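You operate a simulated robot arm through the tools that you are given. There is no shell and no other tool. Be economical: measure what you need, move in short steps, check, and stop when the job is done.

You are at the controls of a simulated two-armed robot. One attempt, no reset.

TASK
Stack the 28 mm steel puck from the top of the tool trolley on top of the 24 mm steel puck. Open the top workbench drawer, take the teal pad and leave it in the inside of the top workbench drawer, then shut the drawer. Open the left drawer, take the orange pad and put it in the inside of the left counter drawer, then shut the drawer. Pick up the carton labelled "shoes" from the right end of the blue trolley with one hand, pass it to the other hand and put it in the inside of the orange tray. Any order will do. Set down upright: teal pad, orange pad, carton.

It is judged by the outcome, as a careful person would: the job done as asked, and still so three seconds after it is handed in. It fails if anything else is knocked over, pushed out of place, dropped, spilled or broken.

THE ROBOT
Two 7-joint arms with four-finger grippers on one trunk, on a base that drives. Base frame: it is fixed to the floor where the robot stands at the start and does not move with it; the origin is under the middle of the robot, x ahead of it, y to its left, z up; the surface under the hand at the start is at about z = 0.58. Readings come in m, degrees, newtons and seconds.
The left shoulder is at the start at [0.04, 0.181, 1.13], the right one opposite. With the tool pointing down near the work surface each hand reaches from about 0.1 to 0.78 m from the robot's upright axis, wherever it stands, measured 20 degrees to its own side. Places, roughly: carton [2, 0, 0.75]; inside of the left counter drawer [0.3, 2.6, 0.8]; inside of the orange tray (15x21 cm) [1.66, 2.6, 0.9]; inside of the top workbench drawer [-2, 1, 0.7]; left drawer [0.1, 2.6, 0.8]; orange pad (5x4x4 cm) [0.3, -0.5, 0.6]; steel puck [0.5, 0, 1]; teal pad (5x4x4 cm) [0.6, -0.5, 0.6]; top workbench drawer [-1.9, 1, 0.7]. Payload 3.67 kg a hand.
Tool frame (each hand has its own): the origin (TCP) lies between the finger pads and is the grasp point; the fingertips stand 0.028 m ahead of it; z points along the fingers, y is the line along which they close. The gripper opens to 0.112 m. The gripper's body begins 0.073 m behind the TCP.
Orientation is that of the tool frame in the base frame, as [roll, pitch, yaw] about the fixed x, y, z axes, in that order (R = Rz(yaw) Ry(pitch) Rx(roll)). With the fingers straight down and closing along the base's y, the tool's x points along the base's -x, its y along +y and its z along -z.

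THE INTERFACE
- The arms move only by the tool arm_command. It takes "left_rows", "right_rows" or both (then of equal length, played together; a hand with none holds still); each is a list of rows, each an object (a shift or turn left out is 0, a gripper value left out holds the last) with "angular": the turn, a rotation vector about the tool's x, y, z in units of 8 degrees (1.0 is 8 degrees), a list of three; "travel": the shift along the tool's x, y, z in units of 30 mm (1.0 is 30 mm), a list of three; "grip": the closure, from 0 (fully open) to 1 (shut). In form: [{"angular": [wx, wy, wz], "travel": [tx, ty, tz], "grip": grip}, ...]. A call has 1 to 20 rows; each row shifts and turns the commanded pose from where the row before left it, along the tool's axes as they then stand. A call with a number of a shift or a turn outside -1 to 1 is refused whole. Rows are played at 5 a second. More than 0.05 m and 8.6 degrees between two rows, or a gripper value outside its range, and nothing of the call is played. Where a pose cannot be reached the arm comes as near as it can. A force on the tool above 40 N (or 10 N above the force at the start of the call, whichever is more), or a blocked arm, ends the call early, and 0.2 s more pass. Each finger halts on what it meets, pressing with about 21 N; the grip force reading is that of the motor and also rises with nothing between the fingers. The clock runs only during rows and for 0.2 s after the last one: add rows that do not move to give the fingers time. The reply holds the time, the measured pose of the TCP, the force on the tool along the base axes, the opening and the grip force, in the units named above and with some noise, with the torque about the TCP (base axes, N m) and any sound that the robot's microphone picked up.
- Cameras (640 x 400 px; columns grow to the right, rows downward): "scene" is now at [0.1034, -0.0153, 1.3515]; the picture's right is [-0.21, -0.98, 0.00], its down [-0.62, 0.13, -0.78] and it looks along [0.76, -0.16, -0.63] (base axes); focal length 256 px, centre (320, 200). "left" rides on the left gripper at [0.06, 0.018, -0.104] in its tool frame; the picture's right is [-0.29, 0.96, 0.00], its down [-0.80, -0.24, -0.55] and it looks along [-0.53, -0.16, 0.83] (tool axes); focal length 234 px, centre (320, 200). "right" rides on the right gripper at [0.06, -0.018, -0.104] in its tool frame; the picture's right is [0.29, 0.96, 0.00], its down [-0.80, 0.24, -0.55] and it looks along [-0.53, 0.16, 0.83] (tool axes); focal length 234 px, centre (320, 200). There is no depth. A picture from a camera that has moved, and an enlarged one, comes with that camera's place and axes in the base frame and with its lens.
- camera(camera): a new picture of that camera. It takes no simulated time.
- lift_body(by): slides the trunk up (or, below 0, down) by that many m; the arms and the scene camera ride with it, the base frame stays. It gives what a move gives, with no picture.
- drive_base(legs): drives the robot by 1 to 6 legs, each [ahead, left, turn to the left] in m, m and degrees, along the robot's own axes; the way and the turn of a leg run together, so that a leg with both is an arc; at most 1.5 m and 180 degrees a leg. The arms and the cameras ride along, it lands a little off, and it stops where it bumps. It gives what a move gives.
- aim_head(pan, tilt): turns the head with the scene camera to pan (to the left, within 86 degrees either way) and tilt (down, from -29 to 69), counted from straight ahead of the robot. It gives what a move gives.
- close_up(camera, box): a new picture of the part [left, top, right, bottom] of that camera's present view, enlarged. It takes no simulated time.
- job_done(): hands the job in; it is judged then, once.

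Go step by step. Nothing tells you exact positions but the pictures and the camera data: compare them with the known pose of the tool, close in by small moves and look again before you grip or let go. The budget is 196 turns and 176 pictures, counting those below and the enlarged ones. Unless the task says otherwise, let go and move clear before handing in, and close with one line.

The tools are called after "Call:" by a JSON object that holds its "method" and its "body". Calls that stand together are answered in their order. arm_command: Moves the arms, as the interface text tells. Its arguments: {"type":"object","properties":{"left_rows":{"type":"array"},"right_rows":{"type":"array"}},"required":[]} The other tools are called the same way: lift_body (by) slides the trunk up or down; drive_base (legs) drives the base; aim_head (pan, tilt) turns the head that bears the scene camera; camera (camera) takes a picture; close_up (camera, box) takes an enlarged picture of a part of a camera's view; job_done () hands the job in.

At the start:

```text
time: 0.0
left_ee_pos: [0.4995, 0.0807, 1.1386]
left_tcp_rot: [-180.0, 0.0, -180.0]
left_wrist_force: [-0.4, 0.9, 0.2]
left_ft_torque: [0.0, 0.01, -0.01]
left_finger_gap: 0.1119
left_grip_force: 0.1
right_ee_pos: [0.4836, -0.3287, 1.1454]
right_tcp_rot: [180.0, 0.0, 180.0]
right_wrist_force: [-0.5, 0.3, -0.2]
right_ft_torque: [0.02, -0.01, 0.02]
right_finger_gap: 0.112
right_grip_force: 0.0
trunk travel left (down, up): [-0.25, 0.264]
robot x, y, heading: [-0.0002, -0.001, -0.3]
head pan, tilt: [-11.9, 39.1]
```

scene: 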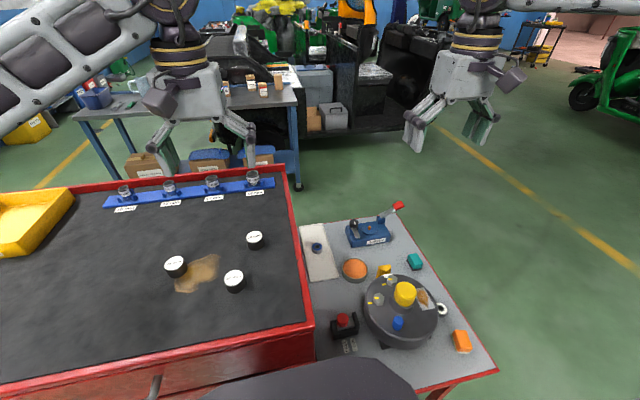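
right: 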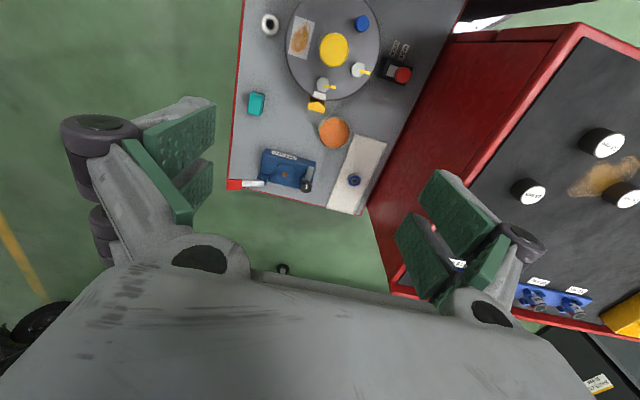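
left: 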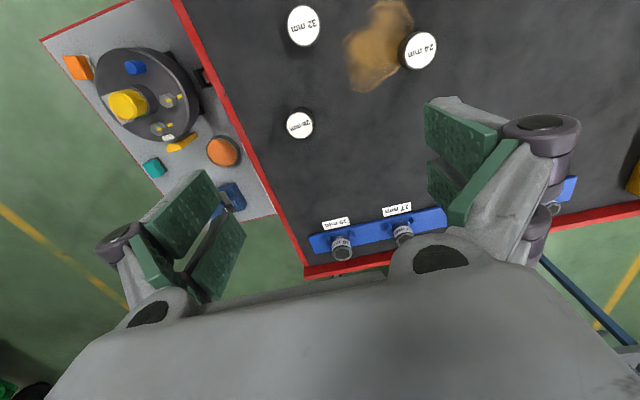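

I see a red tool trolley with three pucks and a side table with pads ahead of me. I'll look closer at the puck labels first.

Call:
{"method": "close_up", "body": {"camera": "scene", "box": [100, 160, 320, 300]}}

Call:
{"method": "close_up", "body": {"camera": "left", "box": [260, 0, 460, 150]}}

Call:
{"method": "close_up", "body": {"camera": "scene", "box": [290, 190, 510, 370]}}

```text
2.86 times, centred on (210, 230) of scene
camera zoom: at [0.1034, -0.0153, 1.3515], right [-0.21, -0.98, 0.0], down [-0.62, 0.13, -0.78], along [0.76, -0.16, -0.63], focal length 732 px, centre (634, 114)
```

zoom: 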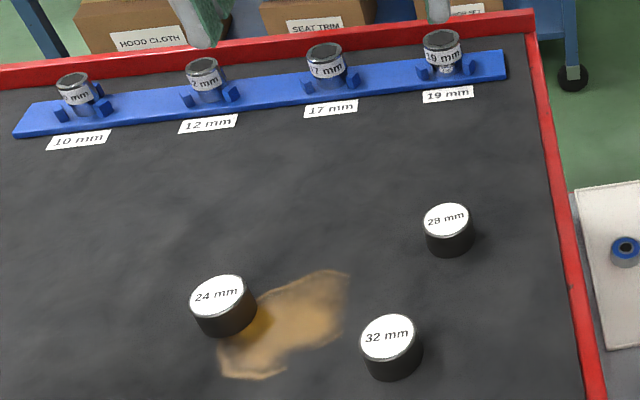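

```text
2.67 times, centred on (360, 75) of left
camera zoom: at [0.4415, 0.0967, 1.2434], right [0.29, 0.96, 0.0], down [0.8, -0.24, 0.55], along [0.53, -0.16, -0.83], focal length 624 px, centre (213, 533)
```

zoom: 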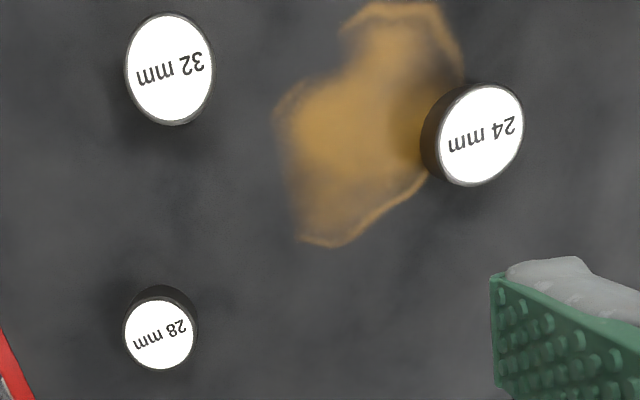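

```text
2.22 times, centred on (400, 280) of scene
camera zoom: at [0.1034, -0.0153, 1.3515], right [-0.21, -0.98, 0.0], down [-0.62, 0.13, -0.78], along [0.76, -0.16, -0.63], focal length 569 px, centre (142, 22)
```

zoom: 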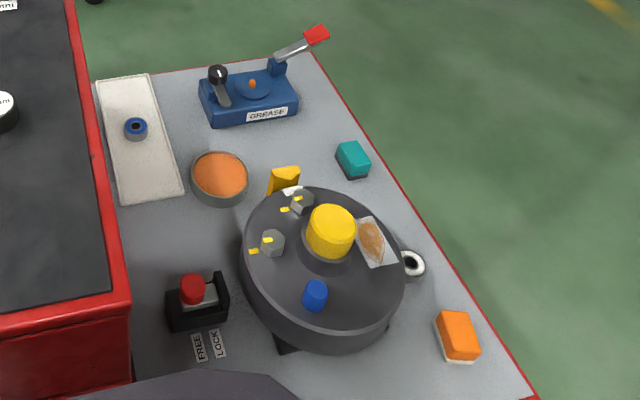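

The 28 mm puck top is about [0.521, 0.046, 0.924] and the 24 mm top about [0.479, 0.207, 0.924]. I'll bring the left hand above the 28.

Call:
{"method": "arm_command", "body": {"left_rows": [{"travel": [-0.36, -0.58, 0]}, {"travel": [-0.36, -0.58, 0]}, {"travel": [0, 0, 1]}, {"travel": [0, 0, 1]}, {"travel": [0, 0, 1]}, {"travel": [0, 0, 1]}, {}, {}]}}

Call:
{"method": "camera", "body": {"camera": "left"}}

Call:
{"method": "camera", "body": {"camera": "scene"}}

```text
time: 1.8
left_ee_pos: [0.5215, 0.0445, 1.0173]
left_tcp_rot: [180.0, 0.1, -180.0]
left_wrist_force: [-0.6, -2.0, -0.3]
left_ft_torque: [0.03, 0.03, -0.02]
left_finger_gap: 0.1121
left_grip_force: 0.0
right_ee_pos: [0.4833, -0.3294, 1.1455]
right_tcp_rot: [180.0, -0.1, 180.0]
right_wrist_force: [0.5, -0.6, -0.5]
right_ft_torque: [0.0, 0.0, -0.01]
right_finger_gap: 0.1119
right_grip_force: 0.0
trunk travel left (down, up): [-0.25, 0.264]
robot x, y, heading: [-0.0025, -0.0021, 0.3]
head pan, tilt: [-11.9, 39.1]
```

```text
169 pictures are left
camera left: at [0.4627, 0.0618, 1.1226], right [0.29, 0.96, 0.0], down [0.8, -0.24, 0.55], along [0.53, -0.16, -0.83], focal length 234 px, centre (320, 200)
```

left: 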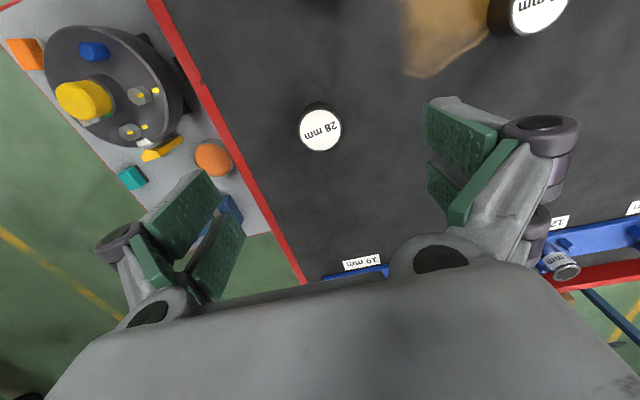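

```text
168 pictures are left
camera scene: at [0.1036, -0.0151, 1.3515], right [-0.21, -0.98, 0.0], down [-0.62, 0.13, -0.78], along [0.76, -0.16, -0.63], focal length 256 px, centre (320, 200)
```

scene: 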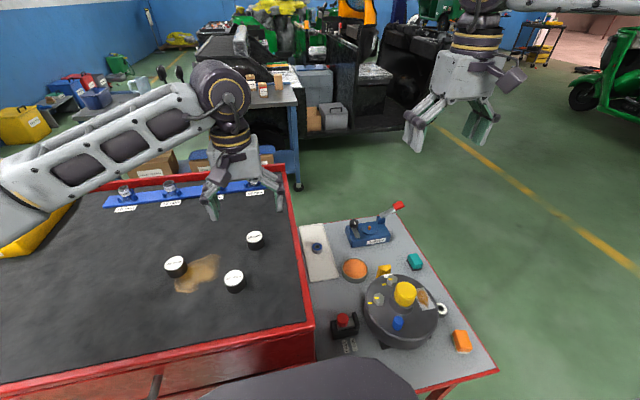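

The hand is centred over the 28 mm puck (top about [0.521, 0.044]). I'll descend to z ≈ 0.934 and grip.

Call:
{"method": "arm_command", "body": {"left_rows": [{"travel": [0, 0, 0.9]}, {"travel": [0, 0, 0.9]}, {"travel": [0, 0, 0.9]}, {}, {}]}}

Call:
{"method": "camera", "body": {"camera": "left"}}

Call:
{"method": "close_up", "body": {"camera": "scene", "box": [160, 160, 320, 300]}}

```text
time: 3.0
left_ee_pos: [0.5219, 0.0456, 0.9391]
left_tcp_rot: [180.0, 0.0, 180.0]
left_wrist_force: [0.0, 0.6, 0.0]
left_ft_torque: [0.01, 0.02, 0.0]
left_finger_gap: 0.112
left_grip_force: 0.0
right_ee_pos: [0.4829, -0.3297, 1.1446]
right_tcp_rot: [-180.0, 0.0, 180.0]
right_wrist_force: [0.3, -0.2, -0.3]
right_ft_torque: [-0.01, 0.0, 0.0]
right_finger_gap: 0.1121
right_grip_force: 0.0
trunk travel left (down, up): [-0.25, 0.264]
robot x, y, heading: [-0.0012, -0.0005, -0.3]
head pan, tilt: [-11.9, 39.1]
```

```text
167 pictures are left
camera left: at [0.4624, 0.0626, 1.043], right [0.29, 0.96, 0.0], down [0.8, -0.24, 0.55], along [0.53, -0.16, -0.83], focal length 234 px, centre (320, 200)
```

left: 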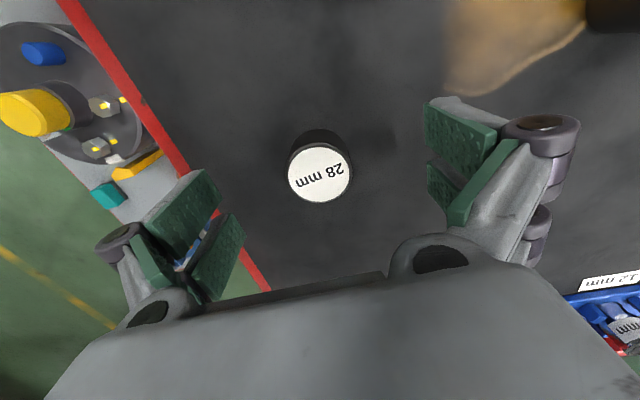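

```text
2.86 times, centred on (240, 230) of scene
camera zoom: at [0.1035, -0.0153, 1.3515], right [-0.21, -0.98, 0.0], down [-0.62, 0.13, -0.78], along [0.76, -0.16, -0.63], focal length 732 px, centre (549, 114)
```

zoom: 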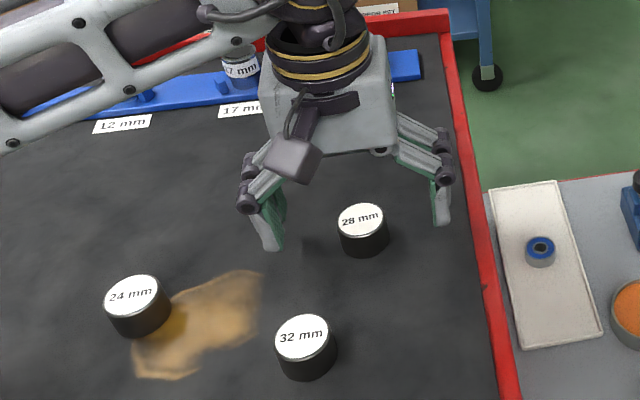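

Centred. I'll lower a few millimetres more and close.

Call:
{"method": "arm_command", "body": {"left_rows": [{"travel": [0, 0, 0.15]}, {}, {"grip": 1}, {"grip": 1}, {"grip": 1}, {"grip": 1}]}}

Call:
{"method": "close_up", "body": {"camera": "scene", "box": [160, 160, 320, 300]}}

```text
time: 4.4
left_ee_pos: [0.5213, 0.0457, 0.9336]
left_tcp_rot: [-180.0, 0.1, -179.9]
left_wrist_force: [-0.6, -0.5, -0.6]
left_ft_torque: [0.01, 0.0, -0.01]
left_finger_gap: 0.0367
left_grip_force: 21.1
right_ee_pos: [0.4838, -0.3282, 1.1446]
right_tcp_rot: [179.9, -0.1, -179.9]
right_wrist_force: [-0.3, -0.7, -0.1]
right_ft_torque: [0.03, 0.01, 0.0]
right_finger_gap: 0.112
right_grip_force: 0.0
trunk travel left (down, up): [-0.25, 0.264]
robot x, y, heading: [0.0024, 0.0037, -0.1]
head pan, tilt: [-11.9, 39.1]
```

```text
2.86 times, centred on (240, 230) of scene
camera zoom: at [0.1034, -0.0154, 1.3515], right [-0.21, -0.98, 0.0], down [-0.62, 0.13, -0.78], along [0.76, -0.16, -0.63], focal length 732 px, centre (549, 114)
```

zoom: 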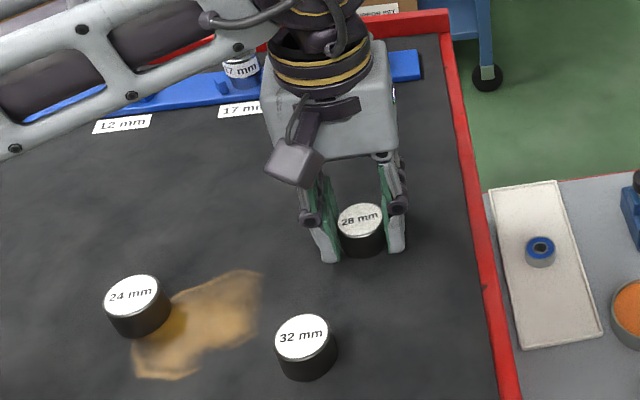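

The 28 mm puck is gripped. I'll lift and carry it above the 24 mm puck.

Call:
{"method": "arm_command", "body": {"left_rows": [{"travel": [0, 0, -1]}, {"travel": [0, 0, -1]}, {"travel": [0, 0, -0.3]}, {"travel": [0.233, 0.9, 0]}, {"travel": [0.233, 0.9, 0]}, {"travel": [0.233, 0.9, 0]}, {"travel": [0.233, 0.9, 0]}, {"travel": [0.233, 0.9, 0]}, {"travel": [0.233, 0.9, 0]}, {}, {}]}}

Call:
{"method": "camera", "body": {"camera": "left"}}

Call:
{"method": "close_up", "body": {"camera": "scene", "box": [100, 180, 260, 300]}}

```text
time: 6.8
left_ee_pos: [0.4788, 0.209, 1.0035]
left_tcp_rot: [180.0, -0.1, -179.9]
left_wrist_force: [0.7, 0.8, -1.5]
left_ft_torque: [-0.01, -0.02, 0.02]
left_finger_gap: 0.0364
left_grip_force: 21.4
right_ee_pos: [0.4823, -0.3292, 1.1443]
right_tcp_rot: [179.9, 0.1, -180.0]
right_wrist_force: [0.3, -0.5, -0.7]
right_ft_torque: [-0.04, 0.0, -0.02]
right_finger_gap: 0.112
right_grip_force: 0.1
trunk travel left (down, up): [-0.25, 0.264]
robot x, y, heading: [0.0016, -0.0029, -0.0]
head pan, tilt: [-11.9, 39.1]
```

```text
164 pictures are left
camera left: at [0.4204, 0.2254, 1.1081], right [0.29, 0.96, 0.0], down [0.8, -0.24, 0.55], along [0.53, -0.16, -0.83], focal length 234 px, centre (320, 200)
```

left: 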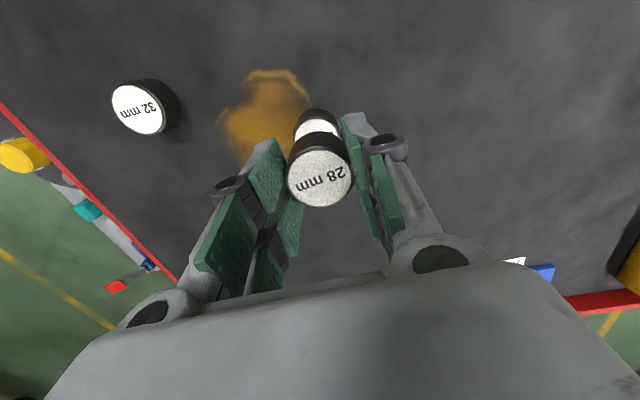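

```text
3.33 times, centred on (180, 240) of scene
camera zoom: at [0.1034, -0.0148, 1.3515], right [-0.21, -0.98, 0.0], down [-0.62, 0.13, -0.78], along [0.76, -0.16, -0.63], focal length 853 px, centre (787, 67)
```

zoom: 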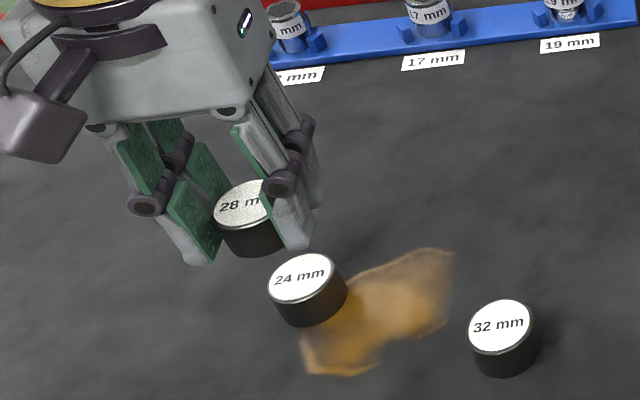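

The held puck is aligned over the 24 to within about 1 mm. I'll lower it nearly to contact and check.

Call:
{"method": "arm_command", "body": {"left_rows": [{"travel": [0, -0.05, 0.5]}, {"travel": [0, 0, 0.5]}, {"travel": [0, 0, 0.15]}, {}, {}]}}

Call:
{"method": "close_up", "body": {"camera": "scene", "box": [120, 200, 240, 290]}}

Call:
{"method": "close_up", "body": {"camera": "left", "box": [220, 80, 420, 230]}}

```text
time: 8.0
left_ee_pos: [0.481, 0.2069, 0.9684]
left_tcp_rot: [-180.0, 0.0, -180.0]
left_wrist_force: [0.0, 0.0, -2.3]
left_ft_torque: [-0.03, -0.02, 0.0]
left_finger_gap: 0.0362
left_grip_force: 21.3
right_ee_pos: [0.4833, -0.329, 1.1448]
right_tcp_rot: [180.0, 0.0, 180.0]
right_wrist_force: [0.7, 0.5, 0.0]
right_ft_torque: [-0.01, -0.02, -0.03]
right_finger_gap: 0.1119
right_grip_force: 0.1
trunk travel left (down, up): [-0.25, 0.264]
robot x, y, heading: [0.001, -0.0015, -0.0]
head pan, tilt: [-11.9, 39.1]
```

```text
4.44 times, centred on (180, 245) of scene
camera zoom: at [0.1035, -0.0152, 1.3515], right [-0.21, -0.98, 0.0], down [-0.62, 0.13, -0.78], along [0.76, -0.16, -0.63], focal length 1138 px, centre (942, 0)
```

zoom: 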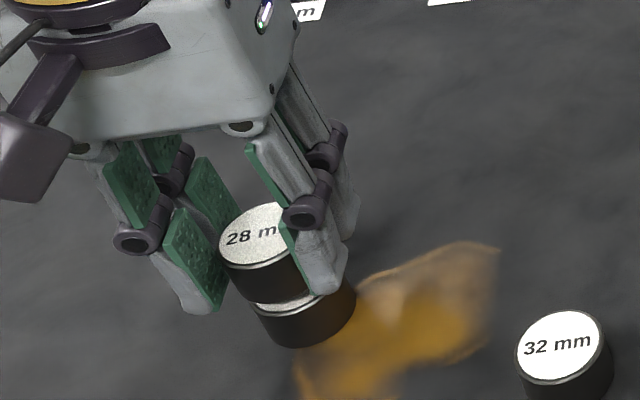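

```text
2.67 times, centred on (320, 155) of left
camera zoom: at [0.4216, 0.223, 1.0729], right [0.29, 0.96, 0.0], down [0.8, -0.24, 0.55], along [0.53, -0.16, -0.83], focal length 624 px, centre (320, 320)
```

zoom: 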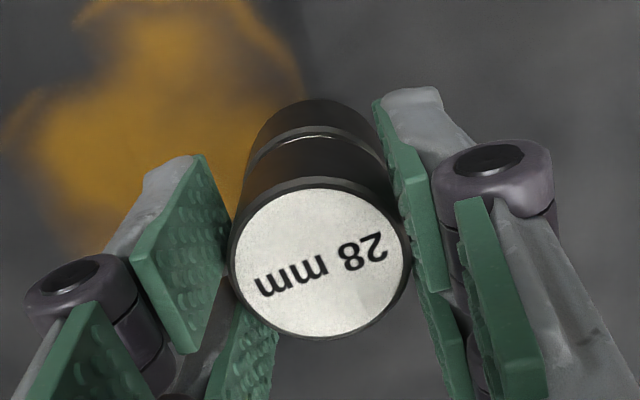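

Well aligned with a gap of several mm left. I'll go down in 2–3 mm steps.

Call:
{"method": "arm_command", "body": {"left_rows": [{"travel": [0.02, 0, 0.1]}, {"travel": [0, 0, 0.1]}, {}]}}

Call:
{"method": "close_up", "body": {"camera": "scene", "box": [140, 230, 220, 290]}}

```text
time: 8.8
left_ee_pos: [0.4792, 0.2071, 0.9615]
left_tcp_rot: [179.9, 0.0, 180.0]
left_wrist_force: [-0.1, -0.5, -2.2]
left_ft_torque: [0.0, 0.01, -0.01]
left_finger_gap: 0.0361
left_grip_force: 21.0
right_ee_pos: [0.4833, -0.3295, 1.1444]
right_tcp_rot: [180.0, 0.0, 179.9]
right_wrist_force: [0.3, -1.0, 0.3]
right_ft_torque: [-0.01, -0.03, -0.03]
right_finger_gap: 0.1121
right_grip_force: 0.1
trunk travel left (down, up): [-0.25, 0.264]
robot x, y, heading: [-0.0019, 0.0013, -0.1]
head pan, tilt: [-11.9, 39.1]
```

```text
6.67 times, centred on (180, 260) of scene
camera zoom: at [0.1035, -0.0152, 1.3515], right [-0.21, -0.98, 0.0], down [-0.62, 0.13, -0.78], along [0.76, -0.16, -0.63], focal length 1707 px, centre (1253, -200)
```

zoom: 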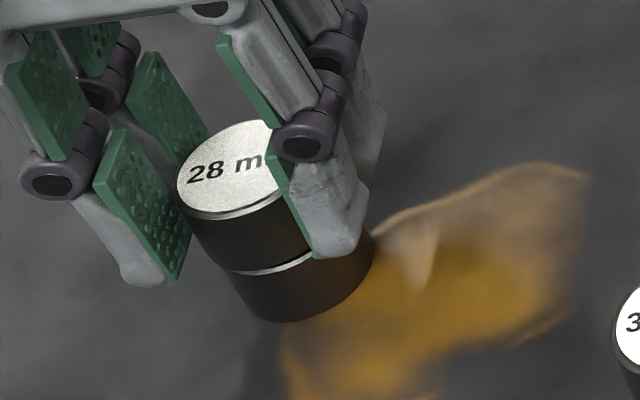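

Nearly in contact. I'll continue with tiny steps, watching the force.

Call:
{"method": "arm_command", "body": {"left_rows": [{"travel": [0, 0, 0.05]}, {"travel": [0, 0, 0.04]}, {}]}}

Call:
{"method": "close_up", "body": {"camera": "scene", "box": [140, 230, 220, 290]}}

```text
time: 9.6
left_ee_pos: [0.4797, 0.2057, 0.9598]
left_tcp_rot: [179.9, 0.0, -180.0]
left_wrist_force: [0.2, -0.4, 0.8]
left_ft_torque: [0.04, 0.0, 0.03]
left_finger_gap: 0.0363
left_grip_force: 21.4
right_ee_pos: [0.4833, -0.33, 1.1447]
right_tcp_rot: [-180.0, 0.0, -179.9]
right_wrist_force: [-0.2, -0.2, 0.4]
right_ft_torque: [-0.03, -0.02, 0.01]
right_finger_gap: 0.1116
right_grip_force: 0.0
trunk travel left (down, up): [-0.25, 0.264]
robot x, y, heading: [0.002, -0.0024, -0.1]
head pan, tilt: [-11.9, 39.1]
```

```text
6.67 times, centred on (180, 260) of scene
camera zoom: at [0.1034, -0.0153, 1.3515], right [-0.21, -0.98, 0.0], down [-0.62, 0.13, -0.78], along [0.76, -0.16, -0.63], focal length 1707 px, centre (1253, -200)
```

zoom: 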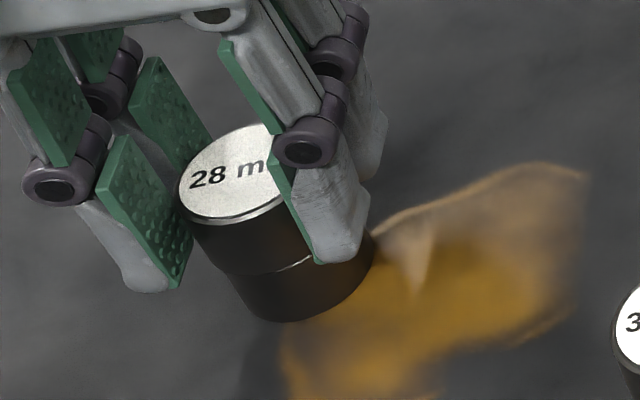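

The force has changed sign, so there is contact. I'll open and lift clear.

Call:
{"method": "arm_command", "body": {"left_rows": [{"grip": 0.55}, {"grip": 0.4}, {"grip": 0.2}, {"travel": [0, 0, -0.7]}, {"travel": [0, 0, -1]}, {"travel": [0, 0, -1]}, {"travel": [0, 0, -1]}, {"travel": [0, 0, -1]}, {}]}}

Call:
{"method": "close_up", "body": {"camera": "scene", "box": [120, 200, 280, 300]}}

Call:
{"method": "camera", "body": {"camera": "left"}}

Call:
{"method": "camera", "body": {"camera": "right"}}

```text
time: 11.6
left_ee_pos: [0.479, 0.2082, 1.0996]
left_tcp_rot: [-180.0, 0.0, -179.9]
left_wrist_force: [-0.6, -0.3, 0.5]
left_ft_torque: [0.0, -0.05, 0.02]
left_finger_gap: 0.0895
left_grip_force: 0.1
right_ee_pos: [0.4839, -0.3283, 1.1436]
right_tcp_rot: [-180.0, 0.0, 180.0]
right_wrist_force: [0.0, 0.2, 0.3]
right_ft_torque: [-0.01, 0.02, 0.01]
right_finger_gap: 0.1119
right_grip_force: 0.1
trunk travel left (down, up): [-0.25, 0.264]
robot x, y, heading: [-0.0031, -0.0001, 0.0]
head pan, tilt: [-11.9, 39.1]
```

```text
4.00 times, centred on (200, 250) of scene
camera zoom: at [0.1037, -0.0149, 1.3515], right [-0.21, -0.98, 0.0], down [-0.62, 0.13, -0.78], along [0.76, -0.16, -0.63], focal length 1024 px, centre (800, 0)
```

zoom: 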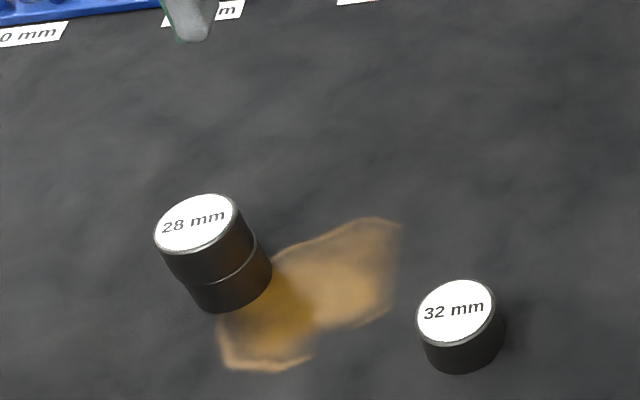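

```text
157 pictures are left
camera left: at [0.4204, 0.2241, 1.2041], right [0.29, 0.96, 0.0], down [0.8, -0.24, 0.55], along [0.53, -0.16, -0.83], focal length 234 px, centre (320, 200)
```

left: 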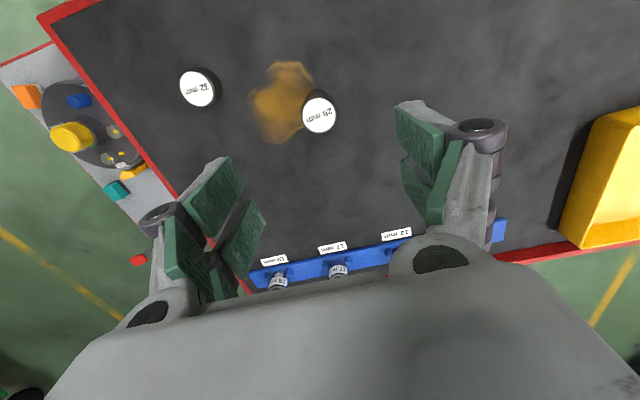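

```text
156 pictures are left
camera right: at [0.4234, -0.3466, 1.2482], right [-0.29, 0.96, 0.0], down [0.8, 0.24, 0.55], along [0.53, 0.16, -0.83], focal length 234 px, centre (320, 200)
```

right: 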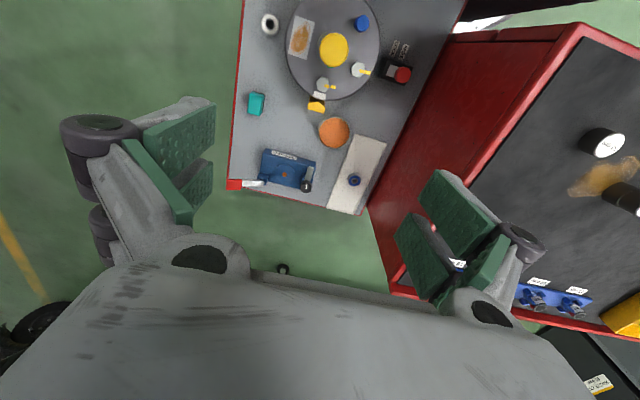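

The pucks are stacked. Next is the teal pad at about [0.591, −0.465, 0.61], so I'll bring the right hand above it.

Call:
{"method": "arm_command", "body": {"right_rows": [{"travel": [-0.7, -0.9, 0]}, {"travel": [-0.7, -0.9, 0]}, {"travel": [-0.7, -0.9, 0]}, {"travel": [-0.7, -0.9, 0]}, {"travel": [-0.7, -0.9, 0]}, {"travel": [0, 0, 1]}, {"travel": [0, 0, 1]}, {"travel": [0, 0, 1]}, {"travel": [0, 0, 1]}, {"travel": [0, 0, 1]}, {"travel": [0, 0, 1]}, {"travel": [0, 0, 1]}, {"travel": [0, 0, 1]}, {"travel": [0, 0, 1]}, {"travel": [0, 0, 1]}, {"travel": [0, 0, 1]}, {}, {}]}}

Call:
{"method": "camera", "body": {"camera": "right"}}

Call:
{"method": "camera", "body": {"camera": "scene"}}

```text
time: 15.4
left_ee_pos: [0.479, 0.2075, 1.0991]
left_tcp_rot: [-180.0, 0.0, -180.0]
left_wrist_force: [-0.8, -0.5, -1.0]
left_ft_torque: [0.0, 0.03, -0.02]
left_finger_gap: 0.0894
left_grip_force: 0.0
right_ee_pos: [0.5895, -0.4635, 0.8135]
right_tcp_rot: [180.0, 0.0, -179.9]
right_wrist_force: [0.6, 1.2, -0.2]
right_ft_torque: [-0.01, 0.02, 0.02]
right_finger_gap: 0.1119
right_grip_force: 0.0
trunk travel left (down, up): [-0.25, 0.264]
robot x, y, heading: [0.0003, 0.0012, 0.1]
head pan, tilt: [-11.9, 39.1]
```

```text
155 pictures are left
camera right: at [0.5285, -0.4817, 0.917], right [-0.29, 0.96, 0.0], down [0.8, 0.24, 0.55], along [0.53, 0.16, -0.83], focal length 234 px, centre (320, 200)
```

right: 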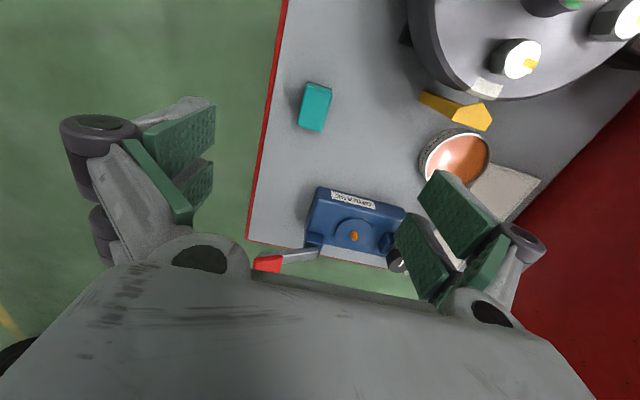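

```text
154 pictures are left
camera scene: at [0.1037, -0.0153, 1.3515], right [-0.21, -0.98, 0.0], down [-0.62, 0.13, -0.78], along [0.76, -0.16, -0.63], focal length 256 px, centre (320, 200)
```

scene: 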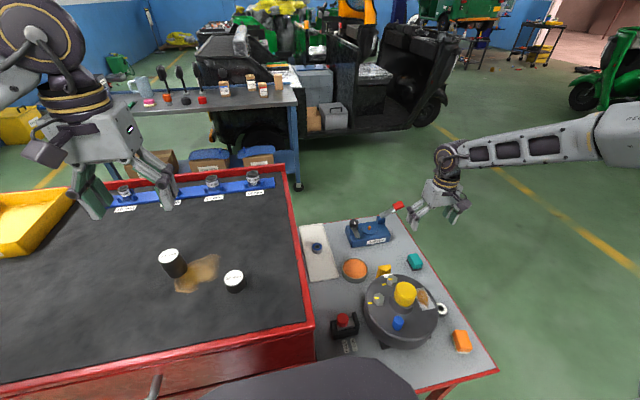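

The teal pad's centre is [0.593, −0.466], its long side roughly along x with about 5° yaw. I'll descend to z ≈ 0.635 and recheck.

Call:
{"method": "arm_command", "body": {"right_rows": [{"travel": [-0.12, -0.08, 1], "angular": [0, 0, -0.6]}, {"travel": [0, 0, 1]}, {"travel": [0, 0, 1]}, {"travel": [0, 0, 1]}, {"travel": [0, 0, 1]}, {"travel": [0, 0, 0.9]}, {}, {}]}}

Call:
{"method": "camera", "body": {"camera": "right"}}

Call:
{"method": "close_up", "body": {"camera": "scene", "box": [340, 200, 500, 300]}}

```text
time: 17.2
left_ee_pos: [0.4783, 0.2083, 1.0998]
left_tcp_rot: [-180.0, -0.1, -180.0]
left_wrist_force: [0.5, -0.8, 0.2]
left_ft_torque: [0.0, 0.0, 0.02]
left_finger_gap: 0.0893
left_grip_force: 0.1
right_ee_pos: [0.5517, -0.4517, 0.6747]
right_tcp_rot: [-179.9, 0.1, -175.3]
right_wrist_force: [0.5, -0.2, 1.1]
right_ft_torque: [-0.02, -0.02, -0.02]
right_finger_gap: 0.1121
right_grip_force: 0.1
right hand out of reach, approached as far as the arm can: row 4, 5, 6
trunk travel left (down, up): [-0.25, 0.264]
robot x, y, heading: [0.0002, 0.0015, 0.1]
head pan, tilt: [-11.9, 39.1]
```

```text
153 pictures are left
camera right: at [0.4938, -0.4737, 0.7787], right [-0.37, 0.93, 0.0], down [0.77, 0.31, 0.56], along [0.52, 0.2, -0.83], focal length 234 px, centre (320, 200)
```

right: 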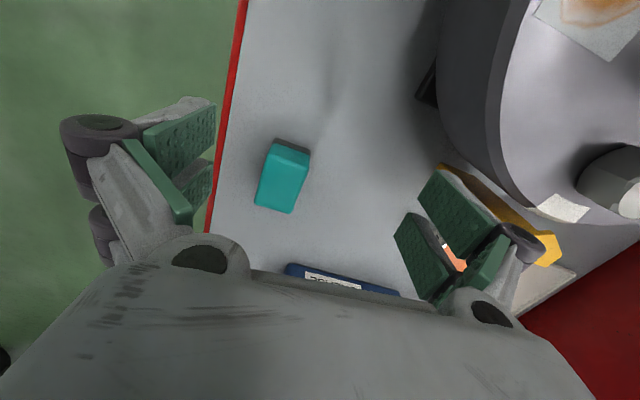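

```text
4.00 times, centred on (420, 250) of scene
camera zoom: at [0.1035, -0.0152, 1.3515], right [-0.21, -0.98, 0.0], down [-0.62, 0.13, -0.78], along [0.76, -0.16, -0.63], focal length 1024 px, centre (-80, 0)
```

zoom: 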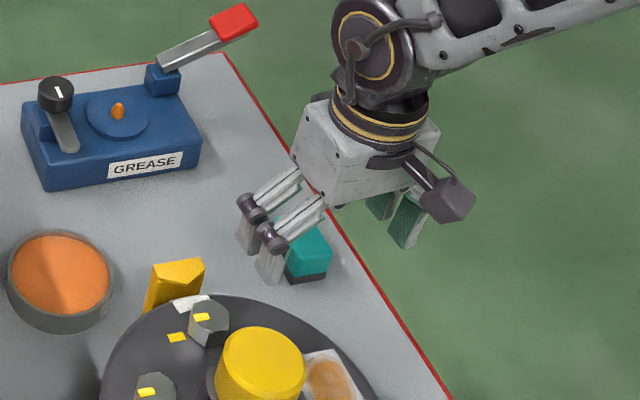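

The arm can't reach that low, so I'll raise the right hand a little and the left hand more, then lower the trunk 0.12 m.

Call:
{"method": "arm_command", "body": {"right_rows": [{"travel": [0, 0, -1]}, {"travel": [0, 0, -1]}, {"travel": [0, 0, -1]}, {"travel": [0, 0, -1]}, {"travel": [0, 0, -1]}, {"travel": [0, 0, -1]}, {}], "left_rows": [{"travel": [0, 0, -1]}, {"travel": [0, 0, -1]}, {"travel": [0, 0, -1]}, {"travel": [0, 0, -1]}, {}, {}, {}]}}

Call:
{"method": "lift_body", "body": {"by": -0.13}}

Call:
{"method": "camera", "body": {"camera": "scene"}}

Call:
{"method": "camera", "body": {"camera": "right"}}

```text
time: 18.8
left_ee_pos: [0.4789, 0.2057, 1.2196]
left_tcp_rot: [180.0, -0.1, 180.0]
left_wrist_force: [-0.7, 0.0, 0.3]
left_ft_torque: [0.05, 0.0, 0.02]
left_finger_gap: 0.0897
left_grip_force: 0.1
right_ee_pos: [0.5533, -0.4535, 0.8536]
right_tcp_rot: [180.0, -0.1, -175.2]
right_wrist_force: [0.7, 0.5, 0.0]
right_ft_torque: [0.02, 0.0, 0.01]
right_finger_gap: 0.1117
right_grip_force: 0.1
trunk travel left (down, up): [-0.25, 0.264]
robot x, y, heading: [0.0014, 0.0032, 0.1]
head pan, tilt: [-11.9, 39.1]
```

```text
time: 20.4
left_ee_pos: [0.4788, 0.2071, 1.0892]
left_tcp_rot: [179.9, 0.1, 179.9]
left_wrist_force: [-1.1, -0.9, -0.1]
left_ft_torque: [0.0, 0.0, 0.01]
left_finger_gap: 0.0893
left_grip_force: 0.0
right_ee_pos: [0.5523, -0.4548, 0.7252]
right_tcp_rot: [-180.0, 0.0, -175.2]
right_wrist_force: [0.3, 0.1, 0.2]
right_ft_torque: [0.03, 0.02, -0.01]
right_finger_gap: 0.1117
right_grip_force: 0.1
trunk travel left (down, up): [-0.12, 0.394]
robot x, y, heading: [-0.0006, -0.0032, 0.2]
head pan, tilt: [-11.9, 39.1]
```

```text
151 pictures are left
camera scene: at [0.1032, -0.0152, 1.221], right [-0.21, -0.98, 0.0], down [-0.62, 0.13, -0.78], along [0.76, -0.16, -0.63], focal length 256 px, centre (320, 200)
```

scene: 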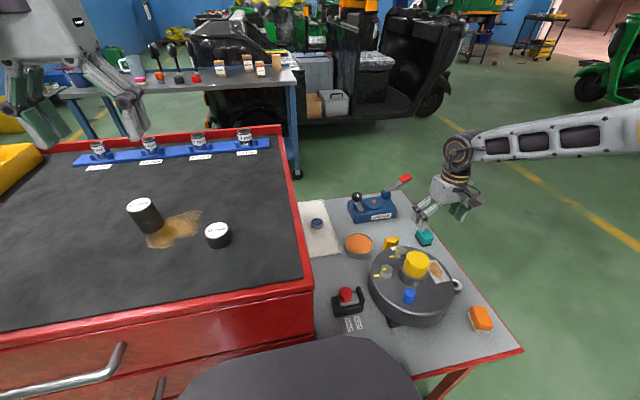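

```text
150 pictures are left
camera right: at [0.4948, -0.4756, 0.8278], right [-0.37, 0.93, 0.0], down [0.77, 0.31, 0.55], along [0.52, 0.2, -0.83], focal length 234 px, centre (320, 200)
```

right: 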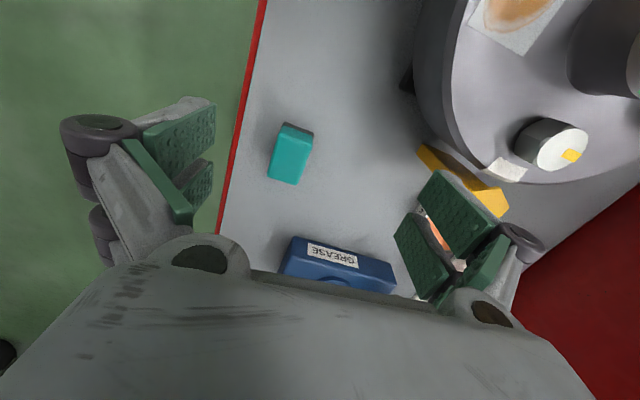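

With the trunk lower, I'll shift over the teal pad (about [0.590, −0.468]) and descend.

Call:
{"method": "arm_command", "body": {"right_rows": [{"travel": [-0.61, -0.28, 0]}, {"travel": [-0.61, -0.28, 0]}, {"travel": [0, 0, 0.9]}, {"travel": [0, 0, 0.9]}, {"travel": [0, 0, 0.9]}, {}, {}]}}

Call:
{"method": "camera", "body": {"camera": "right"}}

Call:
{"method": "close_up", "body": {"camera": "scene", "box": [370, 180, 490, 260]}}

```text
time: 22.0
left_ee_pos: [0.4792, 0.2061, 1.0885]
left_tcp_rot: [180.0, 0.0, 180.0]
left_wrist_force: [0.0, 0.2, 0.0]
left_ft_torque: [0.03, 0.01, -0.02]
left_finger_gap: 0.0897
left_grip_force: 0.0
right_ee_pos: [0.5913, -0.4678, 0.6424]
right_tcp_rot: [180.0, 0.1, -175.1]
right_wrist_force: [0.6, 0.5, 0.1]
right_ft_torque: [0.03, -0.03, -0.01]
right_finger_gap: 0.1123
right_grip_force: 0.1
trunk travel left (down, up): [-0.12, 0.394]
robot x, y, heading: [-0.0028, -0.0025, 0.2]
head pan, tilt: [-11.9, 39.1]
```

```text
149 pictures are left
camera right: at [0.5326, -0.4909, 0.7453], right [-0.37, 0.93, 0.0], down [0.77, 0.31, 0.55], along [0.51, 0.2, -0.83], focal length 234 px, centre (320, 200)
```

right: 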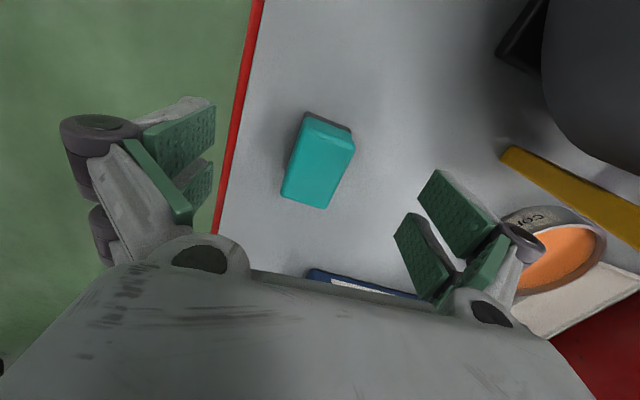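

```text
5.00 times, centred on (430, 220) of scene
camera zoom: at [0.1037, -0.0154, 1.2209], right [-0.21, -0.98, 0.0], down [-0.62, 0.13, -0.78], along [0.76, -0.16, -0.63], focal length 1280 px, centre (-230, 100)
```

zoom: 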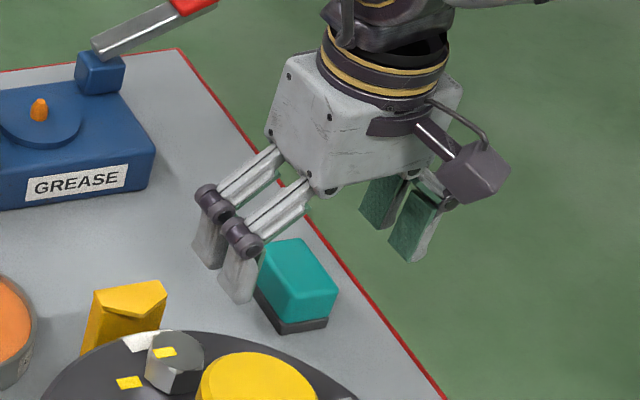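

Centred and aligned. I'll descend 25 mm and grip.

Call:
{"method": "arm_command", "body": {"right_rows": [{"travel": [0, 0, 0.45]}, {"travel": [0, 0, 0.4]}, {}, {"grip": 1}, {"grip": 1}, {"grip": 1}, {"grip": 1}]}}

Call:
{"method": "close_up", "body": {"camera": "scene", "box": [370, 180, 490, 260]}}

```text
time: 23.6
left_ee_pos: [0.4802, 0.2061, 1.0885]
left_tcp_rot: [180.0, 0.0, -180.0]
left_wrist_force: [0.9, -0.1, -0.5]
left_ft_torque: [0.01, -0.01, -0.01]
left_finger_gap: 0.0896
left_grip_force: 0.0
right_ee_pos: [0.5914, -0.4676, 0.6162]
right_tcp_rot: [180.0, -0.1, -175.2]
right_wrist_force: [0.3, -0.9, 1.7]
right_ft_torque: [-0.03, -0.04, 0.01]
right_finger_gap: 0.0337
right_grip_force: 21.0
trunk travel left (down, up): [-0.12, 0.394]
robot x, y, heading: [-0.0021, -0.0002, -0.2]
head pan, tilt: [-11.9, 39.1]
```

```text
5.00 times, centred on (430, 220) of scene
camera zoom: at [0.1032, -0.0151, 1.221], right [-0.21, -0.98, 0.0], down [-0.62, 0.13, -0.78], along [0.76, -0.16, -0.63], focal length 1280 px, centre (-230, 100)
```

zoom: 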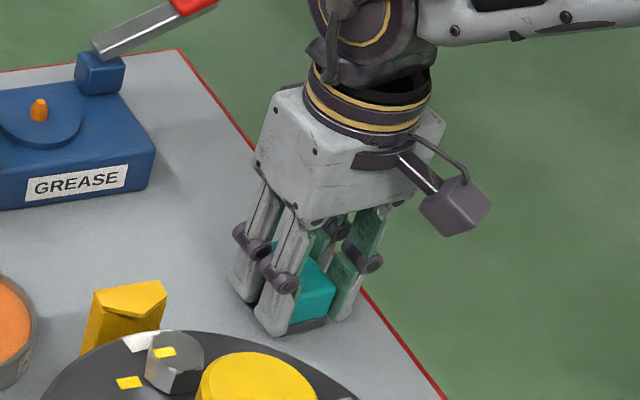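

The teal pad is held. I'll lift it, tuck both hands in, raise the trunk and look around.

Call:
{"method": "arm_command", "body": {"right_rows": [{"travel": [0, 0, -1]}, {"travel": [0, 0, -1]}, {"travel": [0, 0, -1]}, {"travel": [0, 0, -1]}, {"travel": [0, 0, -1]}, {"travel": [0, 0, -1]}, {"travel": [0, 0, -1]}, {"travel": [0, 0, -1]}, {"travel": [0, 0, -1]}, {"travel": [0.8, 0.5, -0.5]}, {"travel": [0.8, 0.5, -0.5]}, {"travel": [0.8, 0.5, -0.5]}, {"travel": [0.8, 0.5, -0.5]}, {"travel": [0.8, 0.5, -0.5]}, {"travel": [0.8, 0.5, -0.5]}, {}]}}

Call:
{"method": "lift_body", "body": {"by": 0.13}}

Call:
{"method": "aim_head", "body": {"pan": 86, "tilt": 25}}

Call:
{"method": "camera", "body": {"camera": "scene"}}

Call:
{"method": "camera", "body": {"camera": "right"}}

```text
time: 27.0
left_ee_pos: [0.4795, 0.2063, 1.0871]
left_tcp_rot: [-179.9, 0.1, 180.0]
left_wrist_force: [0.0, -0.4, -0.3]
left_ft_torque: [0.01, 0.03, 0.01]
left_finger_gap: 0.0896
left_grip_force: 0.0
right_ee_pos: [0.4383, -0.3894, 0.9758]
right_tcp_rot: [-180.0, -0.1, -175.2]
right_wrist_force: [0.0, -1.1, 0.0]
right_ft_torque: [-0.04, 0.0, 0.0]
right_finger_gap: 0.0333
right_grip_force: 20.8
trunk travel left (down, up): [-0.12, 0.394]
robot x, y, heading: [0.0006, -0.0034, -0.1]
head pan, tilt: [-11.9, 39.1]
```

```text
time: 28.6
left_ee_pos: [0.4802, 0.2053, 1.2187]
left_tcp_rot: [-179.9, 0.1, -180.0]
left_wrist_force: [-0.1, 0.2, 0.2]
left_ft_torque: [-0.03, 0.0, 0.0]
left_finger_gap: 0.0895
left_grip_force: 0.1
right_ee_pos: [0.4385, -0.3889, 1.1063]
right_tcp_rot: [-180.0, 0.0, -175.2]
right_wrist_force: [0.1, 0.4, -0.9]
right_ft_torque: [0.01, 0.01, -0.01]
right_finger_gap: 0.0334
right_grip_force: 21.1
trunk travel left (down, up): [-0.25, 0.264]
robot x, y, heading: [-0.0026, 0.0045, 0.2]
head pan, tilt: [-11.9, 39.1]
```

```text
time: 30.3
left_ee_pos: [0.4797, 0.2064, 1.2186]
left_tcp_rot: [-180.0, 0.0, 180.0]
left_wrist_force: [0.0, 0.4, -0.1]
left_ft_torque: [0.01, -0.02, 0.03]
left_finger_gap: 0.0897
left_grip_force: 0.0
right_ee_pos: [0.4397, -0.3883, 1.1068]
right_tcp_rot: [180.0, 0.0, -175.1]
right_wrist_force: [1.2, 1.5, -1.3]
right_ft_torque: [0.04, 0.0, -0.01]
right_finger_gap: 0.0335
right_grip_force: 21.0
trunk travel left (down, up): [-0.25, 0.264]
robot x, y, heading: [0.0037, 0.0026, -0.1]
head pan, tilt: [85.9, 25.0]
```

```text
146 pictures are left
camera scene: at [0.0262, 0.0942, 1.3736], right [1.0, -0.07, 0.0], down [-0.03, -0.42, -0.91], along [0.06, 0.9, -0.42], focal length 256 px, centre (320, 200)
```

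scene: 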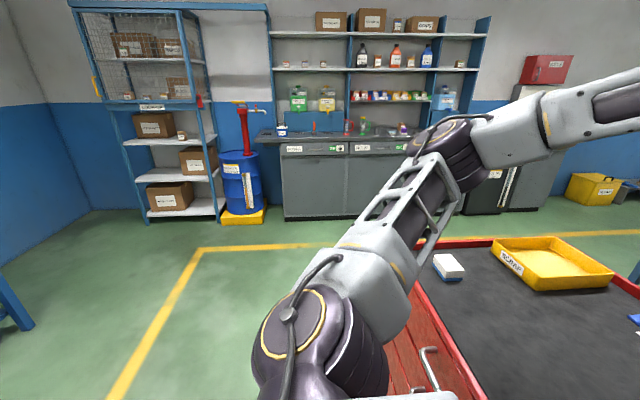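

```text
145 pictures are left
camera right: at [0.3802, -0.4115, 1.2112], right [-0.37, 0.93, 0.0], down [0.77, 0.31, 0.55], along [0.52, 0.2, -0.83], focal length 234 px, centre (320, 200)
```

right: 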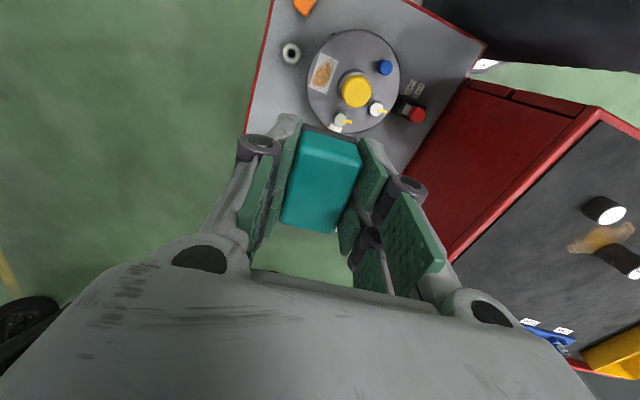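

The counter is along y≈2.6 and the floor behind looks open. I'll back up 0.6 m and turn around to face the workbench.

Call:
{"method": "drive_base", "body": {"legs": [[-0.6, 0, 0], [0, 0, 90]]}}

Call:
{"method": "aim_head", "body": {"pan": 75, "tilt": 30}}

Call:
{"method": "camera", "body": {"camera": "scene"}}

```text
time: 38.0
left_ee_pos: [-0.7931, 0.4868, 1.2192]
left_tcp_rot: [179.9, -0.1, -90.8]
left_wrist_force: [-0.5, -0.1, 1.0]
left_ft_torque: [0.02, 0.02, 0.03]
left_finger_gap: 0.0899
left_grip_force: 0.1
right_ee_pos: [-0.198, 0.4373, 1.108]
right_tcp_rot: [-180.0, 0.0, -86.0]
right_wrist_force: [-0.1, 0.9, -0.8]
right_ft_torque: [0.01, -0.02, -0.02]
right_finger_gap: 0.0338
right_grip_force: 20.8
trunk travel left (down, up): [-0.25, 0.264]
robot x, y, heading: [-0.596, 0.0027, 89.0]
head pan, tilt: [85.9, 25.0]
```

```text
time: 38.7
left_ee_pos: [-0.7931, 0.486, 1.2193]
left_tcp_rot: [180.0, 0.0, -90.8]
left_wrist_force: [-0.2, -0.9, 0.5]
left_ft_torque: [-0.01, 0.03, 0.0]
left_finger_gap: 0.0898
left_grip_force: 0.2
right_ee_pos: [-0.1991, 0.4374, 1.1074]
right_tcp_rot: [180.0, 0.0, -86.0]
right_wrist_force: [-0.2, -0.1, -0.1]
right_ft_torque: [0.03, 0.01, -0.03]
right_finger_gap: 0.0333
right_grip_force: 21.0
trunk travel left (down, up): [-0.25, 0.264]
robot x, y, heading: [-0.5951, 0.0067, 88.9]
head pan, tilt: [75.0, 30.0]
```

```text
144 pictures are left
camera scene: at [-0.6808, 0.0517, 1.3656], right [0.27, 0.96, 0.0], down [0.48, -0.14, -0.87], along [-0.83, 0.23, -0.5], focal length 256 px, centre (320, 200)
```

scene: 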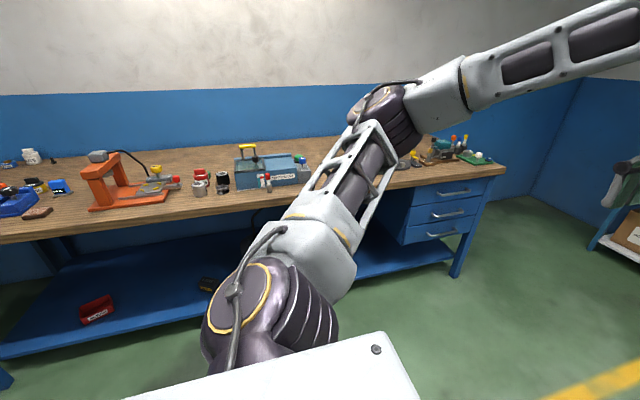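

The workbench's top drawer handle is at about [−1.65, 1.06, 0.72]. I'll turn to face it and strafe in front of it.

Call:
{"method": "drive_base", "body": {"legs": [[0, 0, 91], [0.25, -1.1, 0]]}}

Call:
{"method": "aim_head", "body": {"pan": 0, "tilt": 40}}

Call:
{"method": "camera", "body": {"camera": "scene"}}

```text
time: 48.8
left_ee_pos: [-1.3295, 0.9018, 1.2184]
left_tcp_rot: [-180.0, 0.1, 0.8]
left_wrist_force: [0.1, 1.0, -0.8]
left_ft_torque: [0.0, 0.06, 0.01]
left_finger_gap: 0.0895
left_grip_force: 0.1
right_ee_pos: [-1.2964, 1.4973, 1.1062]
right_tcp_rot: [-179.9, 0.0, 5.7]
right_wrist_force: [-0.2, -0.2, -0.6]
right_ft_torque: [-0.04, 0.04, 0.01]
right_finger_gap: 0.0335
right_grip_force: 21.1
trunk travel left (down, up): [-0.25, 0.264]
robot x, y, heading: [-0.8526, 1.1123, -179.4]
head pan, tilt: [75.0, 30.0]
```

```text
time: 50.3
left_ee_pos: [-1.3299, 0.9003, 1.22]
left_tcp_rot: [180.0, -0.1, 0.8]
left_wrist_force: [-0.4, 0.0, 0.0]
left_ft_torque: [0.02, 0.0, 0.0]
left_finger_gap: 0.0897
left_grip_force: 0.1
right_ee_pos: [-1.2971, 1.4963, 1.1071]
right_tcp_rot: [180.0, -0.1, 5.6]
right_wrist_force: [0.4, 0.6, -0.8]
right_ft_torque: [-0.02, -0.01, -0.03]
right_finger_gap: 0.0335
right_grip_force: 21.2
trunk travel left (down, up): [-0.25, 0.264]
robot x, y, heading: [-0.8511, 1.1118, -179.3]
head pan, tilt: [0.0, 40.0]
```

```text
143 pictures are left
camera scene: at [-0.9593, 1.1146, 1.3502], right [-0.01, 1.0, 0.0], down [0.64, 0.01, -0.77], along [-0.77, -0.01, -0.64], focal length 256 px, centre (320, 200)
```

scene: 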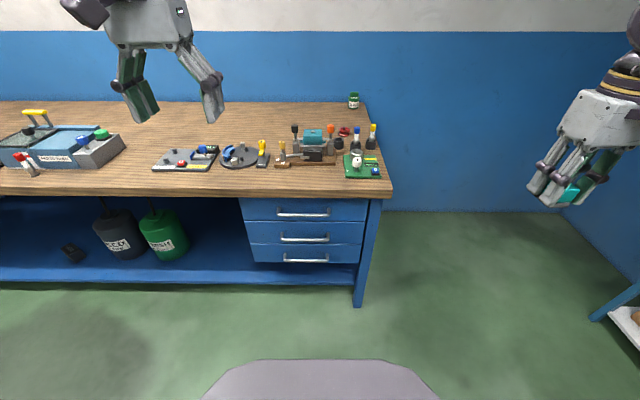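

I'll take a closer look at the drawer handle.

Call:
{"method": "close_up", "body": {"camera": "scene", "box": [230, 170, 390, 270]}}

Call:
{"method": "camera", "body": {"camera": "left"}}

```text
4.00 times, centred on (310, 220) of scene
camera zoom: at [-0.9593, 1.1146, 1.3502], right [-0.01, 1.0, 0.0], down [0.64, 0.01, -0.77], along [-0.77, -0.01, -0.64], focal length 1024 px, centre (360, 120)
```

zoom: 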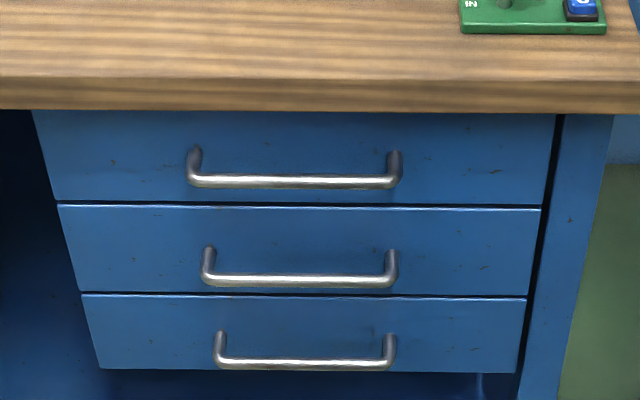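

```text
141 pictures are left
camera left: at [-1.2686, 0.8828, 1.3239], right [-0.28, -0.96, 0.0], down [-0.8, 0.23, 0.55], along [-0.53, 0.15, -0.83], focal length 234 px, centre (320, 200)
```

left: 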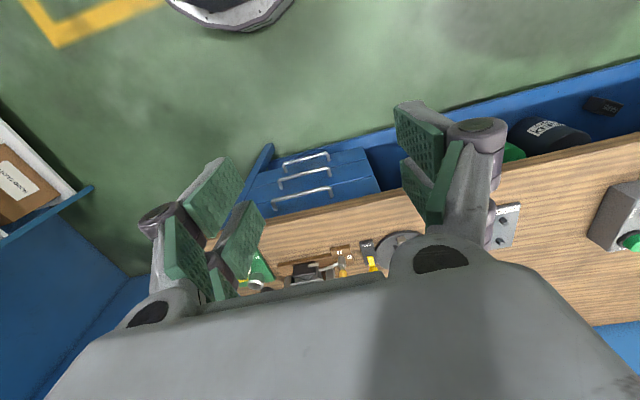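

The bar stands about 4 cm off the drawer face at about [−1.627, 1.046, 0.725]. I'll turn the left hand so it points forward with the fingers closing vertically.

Call:
{"method": "arm_command", "body": {"left_rows": [{"angular": [0, 0, 0.94]}, {"angular": [0, 0, 0.94]}, {"angular": [0, 0, 0.94]}, {"angular": [0, 0, 0.94]}, {"angular": [0, 0, 0.94]}, {"angular": [0, 0, 0.94]}, {"angular": [0, 0, 0.94]}, {"angular": [0, 0, 0.94]}, {"angular": [0, 0, 0.94]}, {"angular": [0, 0, 0.94]}, {"angular": [0, 0, 0.94]}, {"angular": [0, 0, 0.94]}, {"angular": [-1, 0, 0]}, {"angular": [-1, 0, 0]}, {"angular": [-1, 0, 0]}, {"angular": [-1, 0, 0]}, {"angular": [-1, 0, 0]}, {"angular": [-1, 0, 0]}, {"angular": [-1, 0, 0]}, {"angular": [-1, 0, 0]}]}}

Call:
{"method": "camera", "body": {"camera": "scene"}}

```text
time: 54.5
left_ee_pos: [-1.1966, 1.077, 1.202]
left_tcp_rot: [115.9, -0.2, -89.5]
left_wrist_force: [-0.2, 0.4, 0.3]
left_ft_torque: [-0.01, 0.02, 0.01]
left_finger_gap: 0.0895
left_grip_force: 0.0
left hand out of reach, approached as far as the arm can: row 7, 8, 9, 10, 11, 12, 18, 19, 20
right_ee_pos: [-1.2963, 1.4959, 1.1073]
right_tcp_rot: [180.0, 0.0, 5.6]
right_wrist_force: [-0.4, 0.8, -0.7]
right_ft_torque: [-0.04, 0.01, 0.01]
right_finger_gap: 0.0336
right_grip_force: 21.0
trunk travel left (down, up): [-0.25, 0.264]
robot x, y, heading: [-0.8526, 1.1163, -179.2]
head pan, tilt: [0.0, 40.0]
```

```text
140 pictures are left
camera scene: at [-0.9589, 1.1156, 1.3503], right [-0.01, 1.0, 0.0], down [0.64, 0.01, -0.77], along [-0.77, -0.01, -0.64], focal length 256 px, centre (320, 200)
```

scene: 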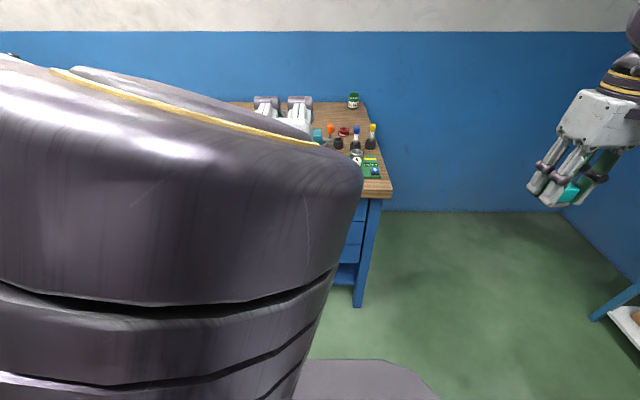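

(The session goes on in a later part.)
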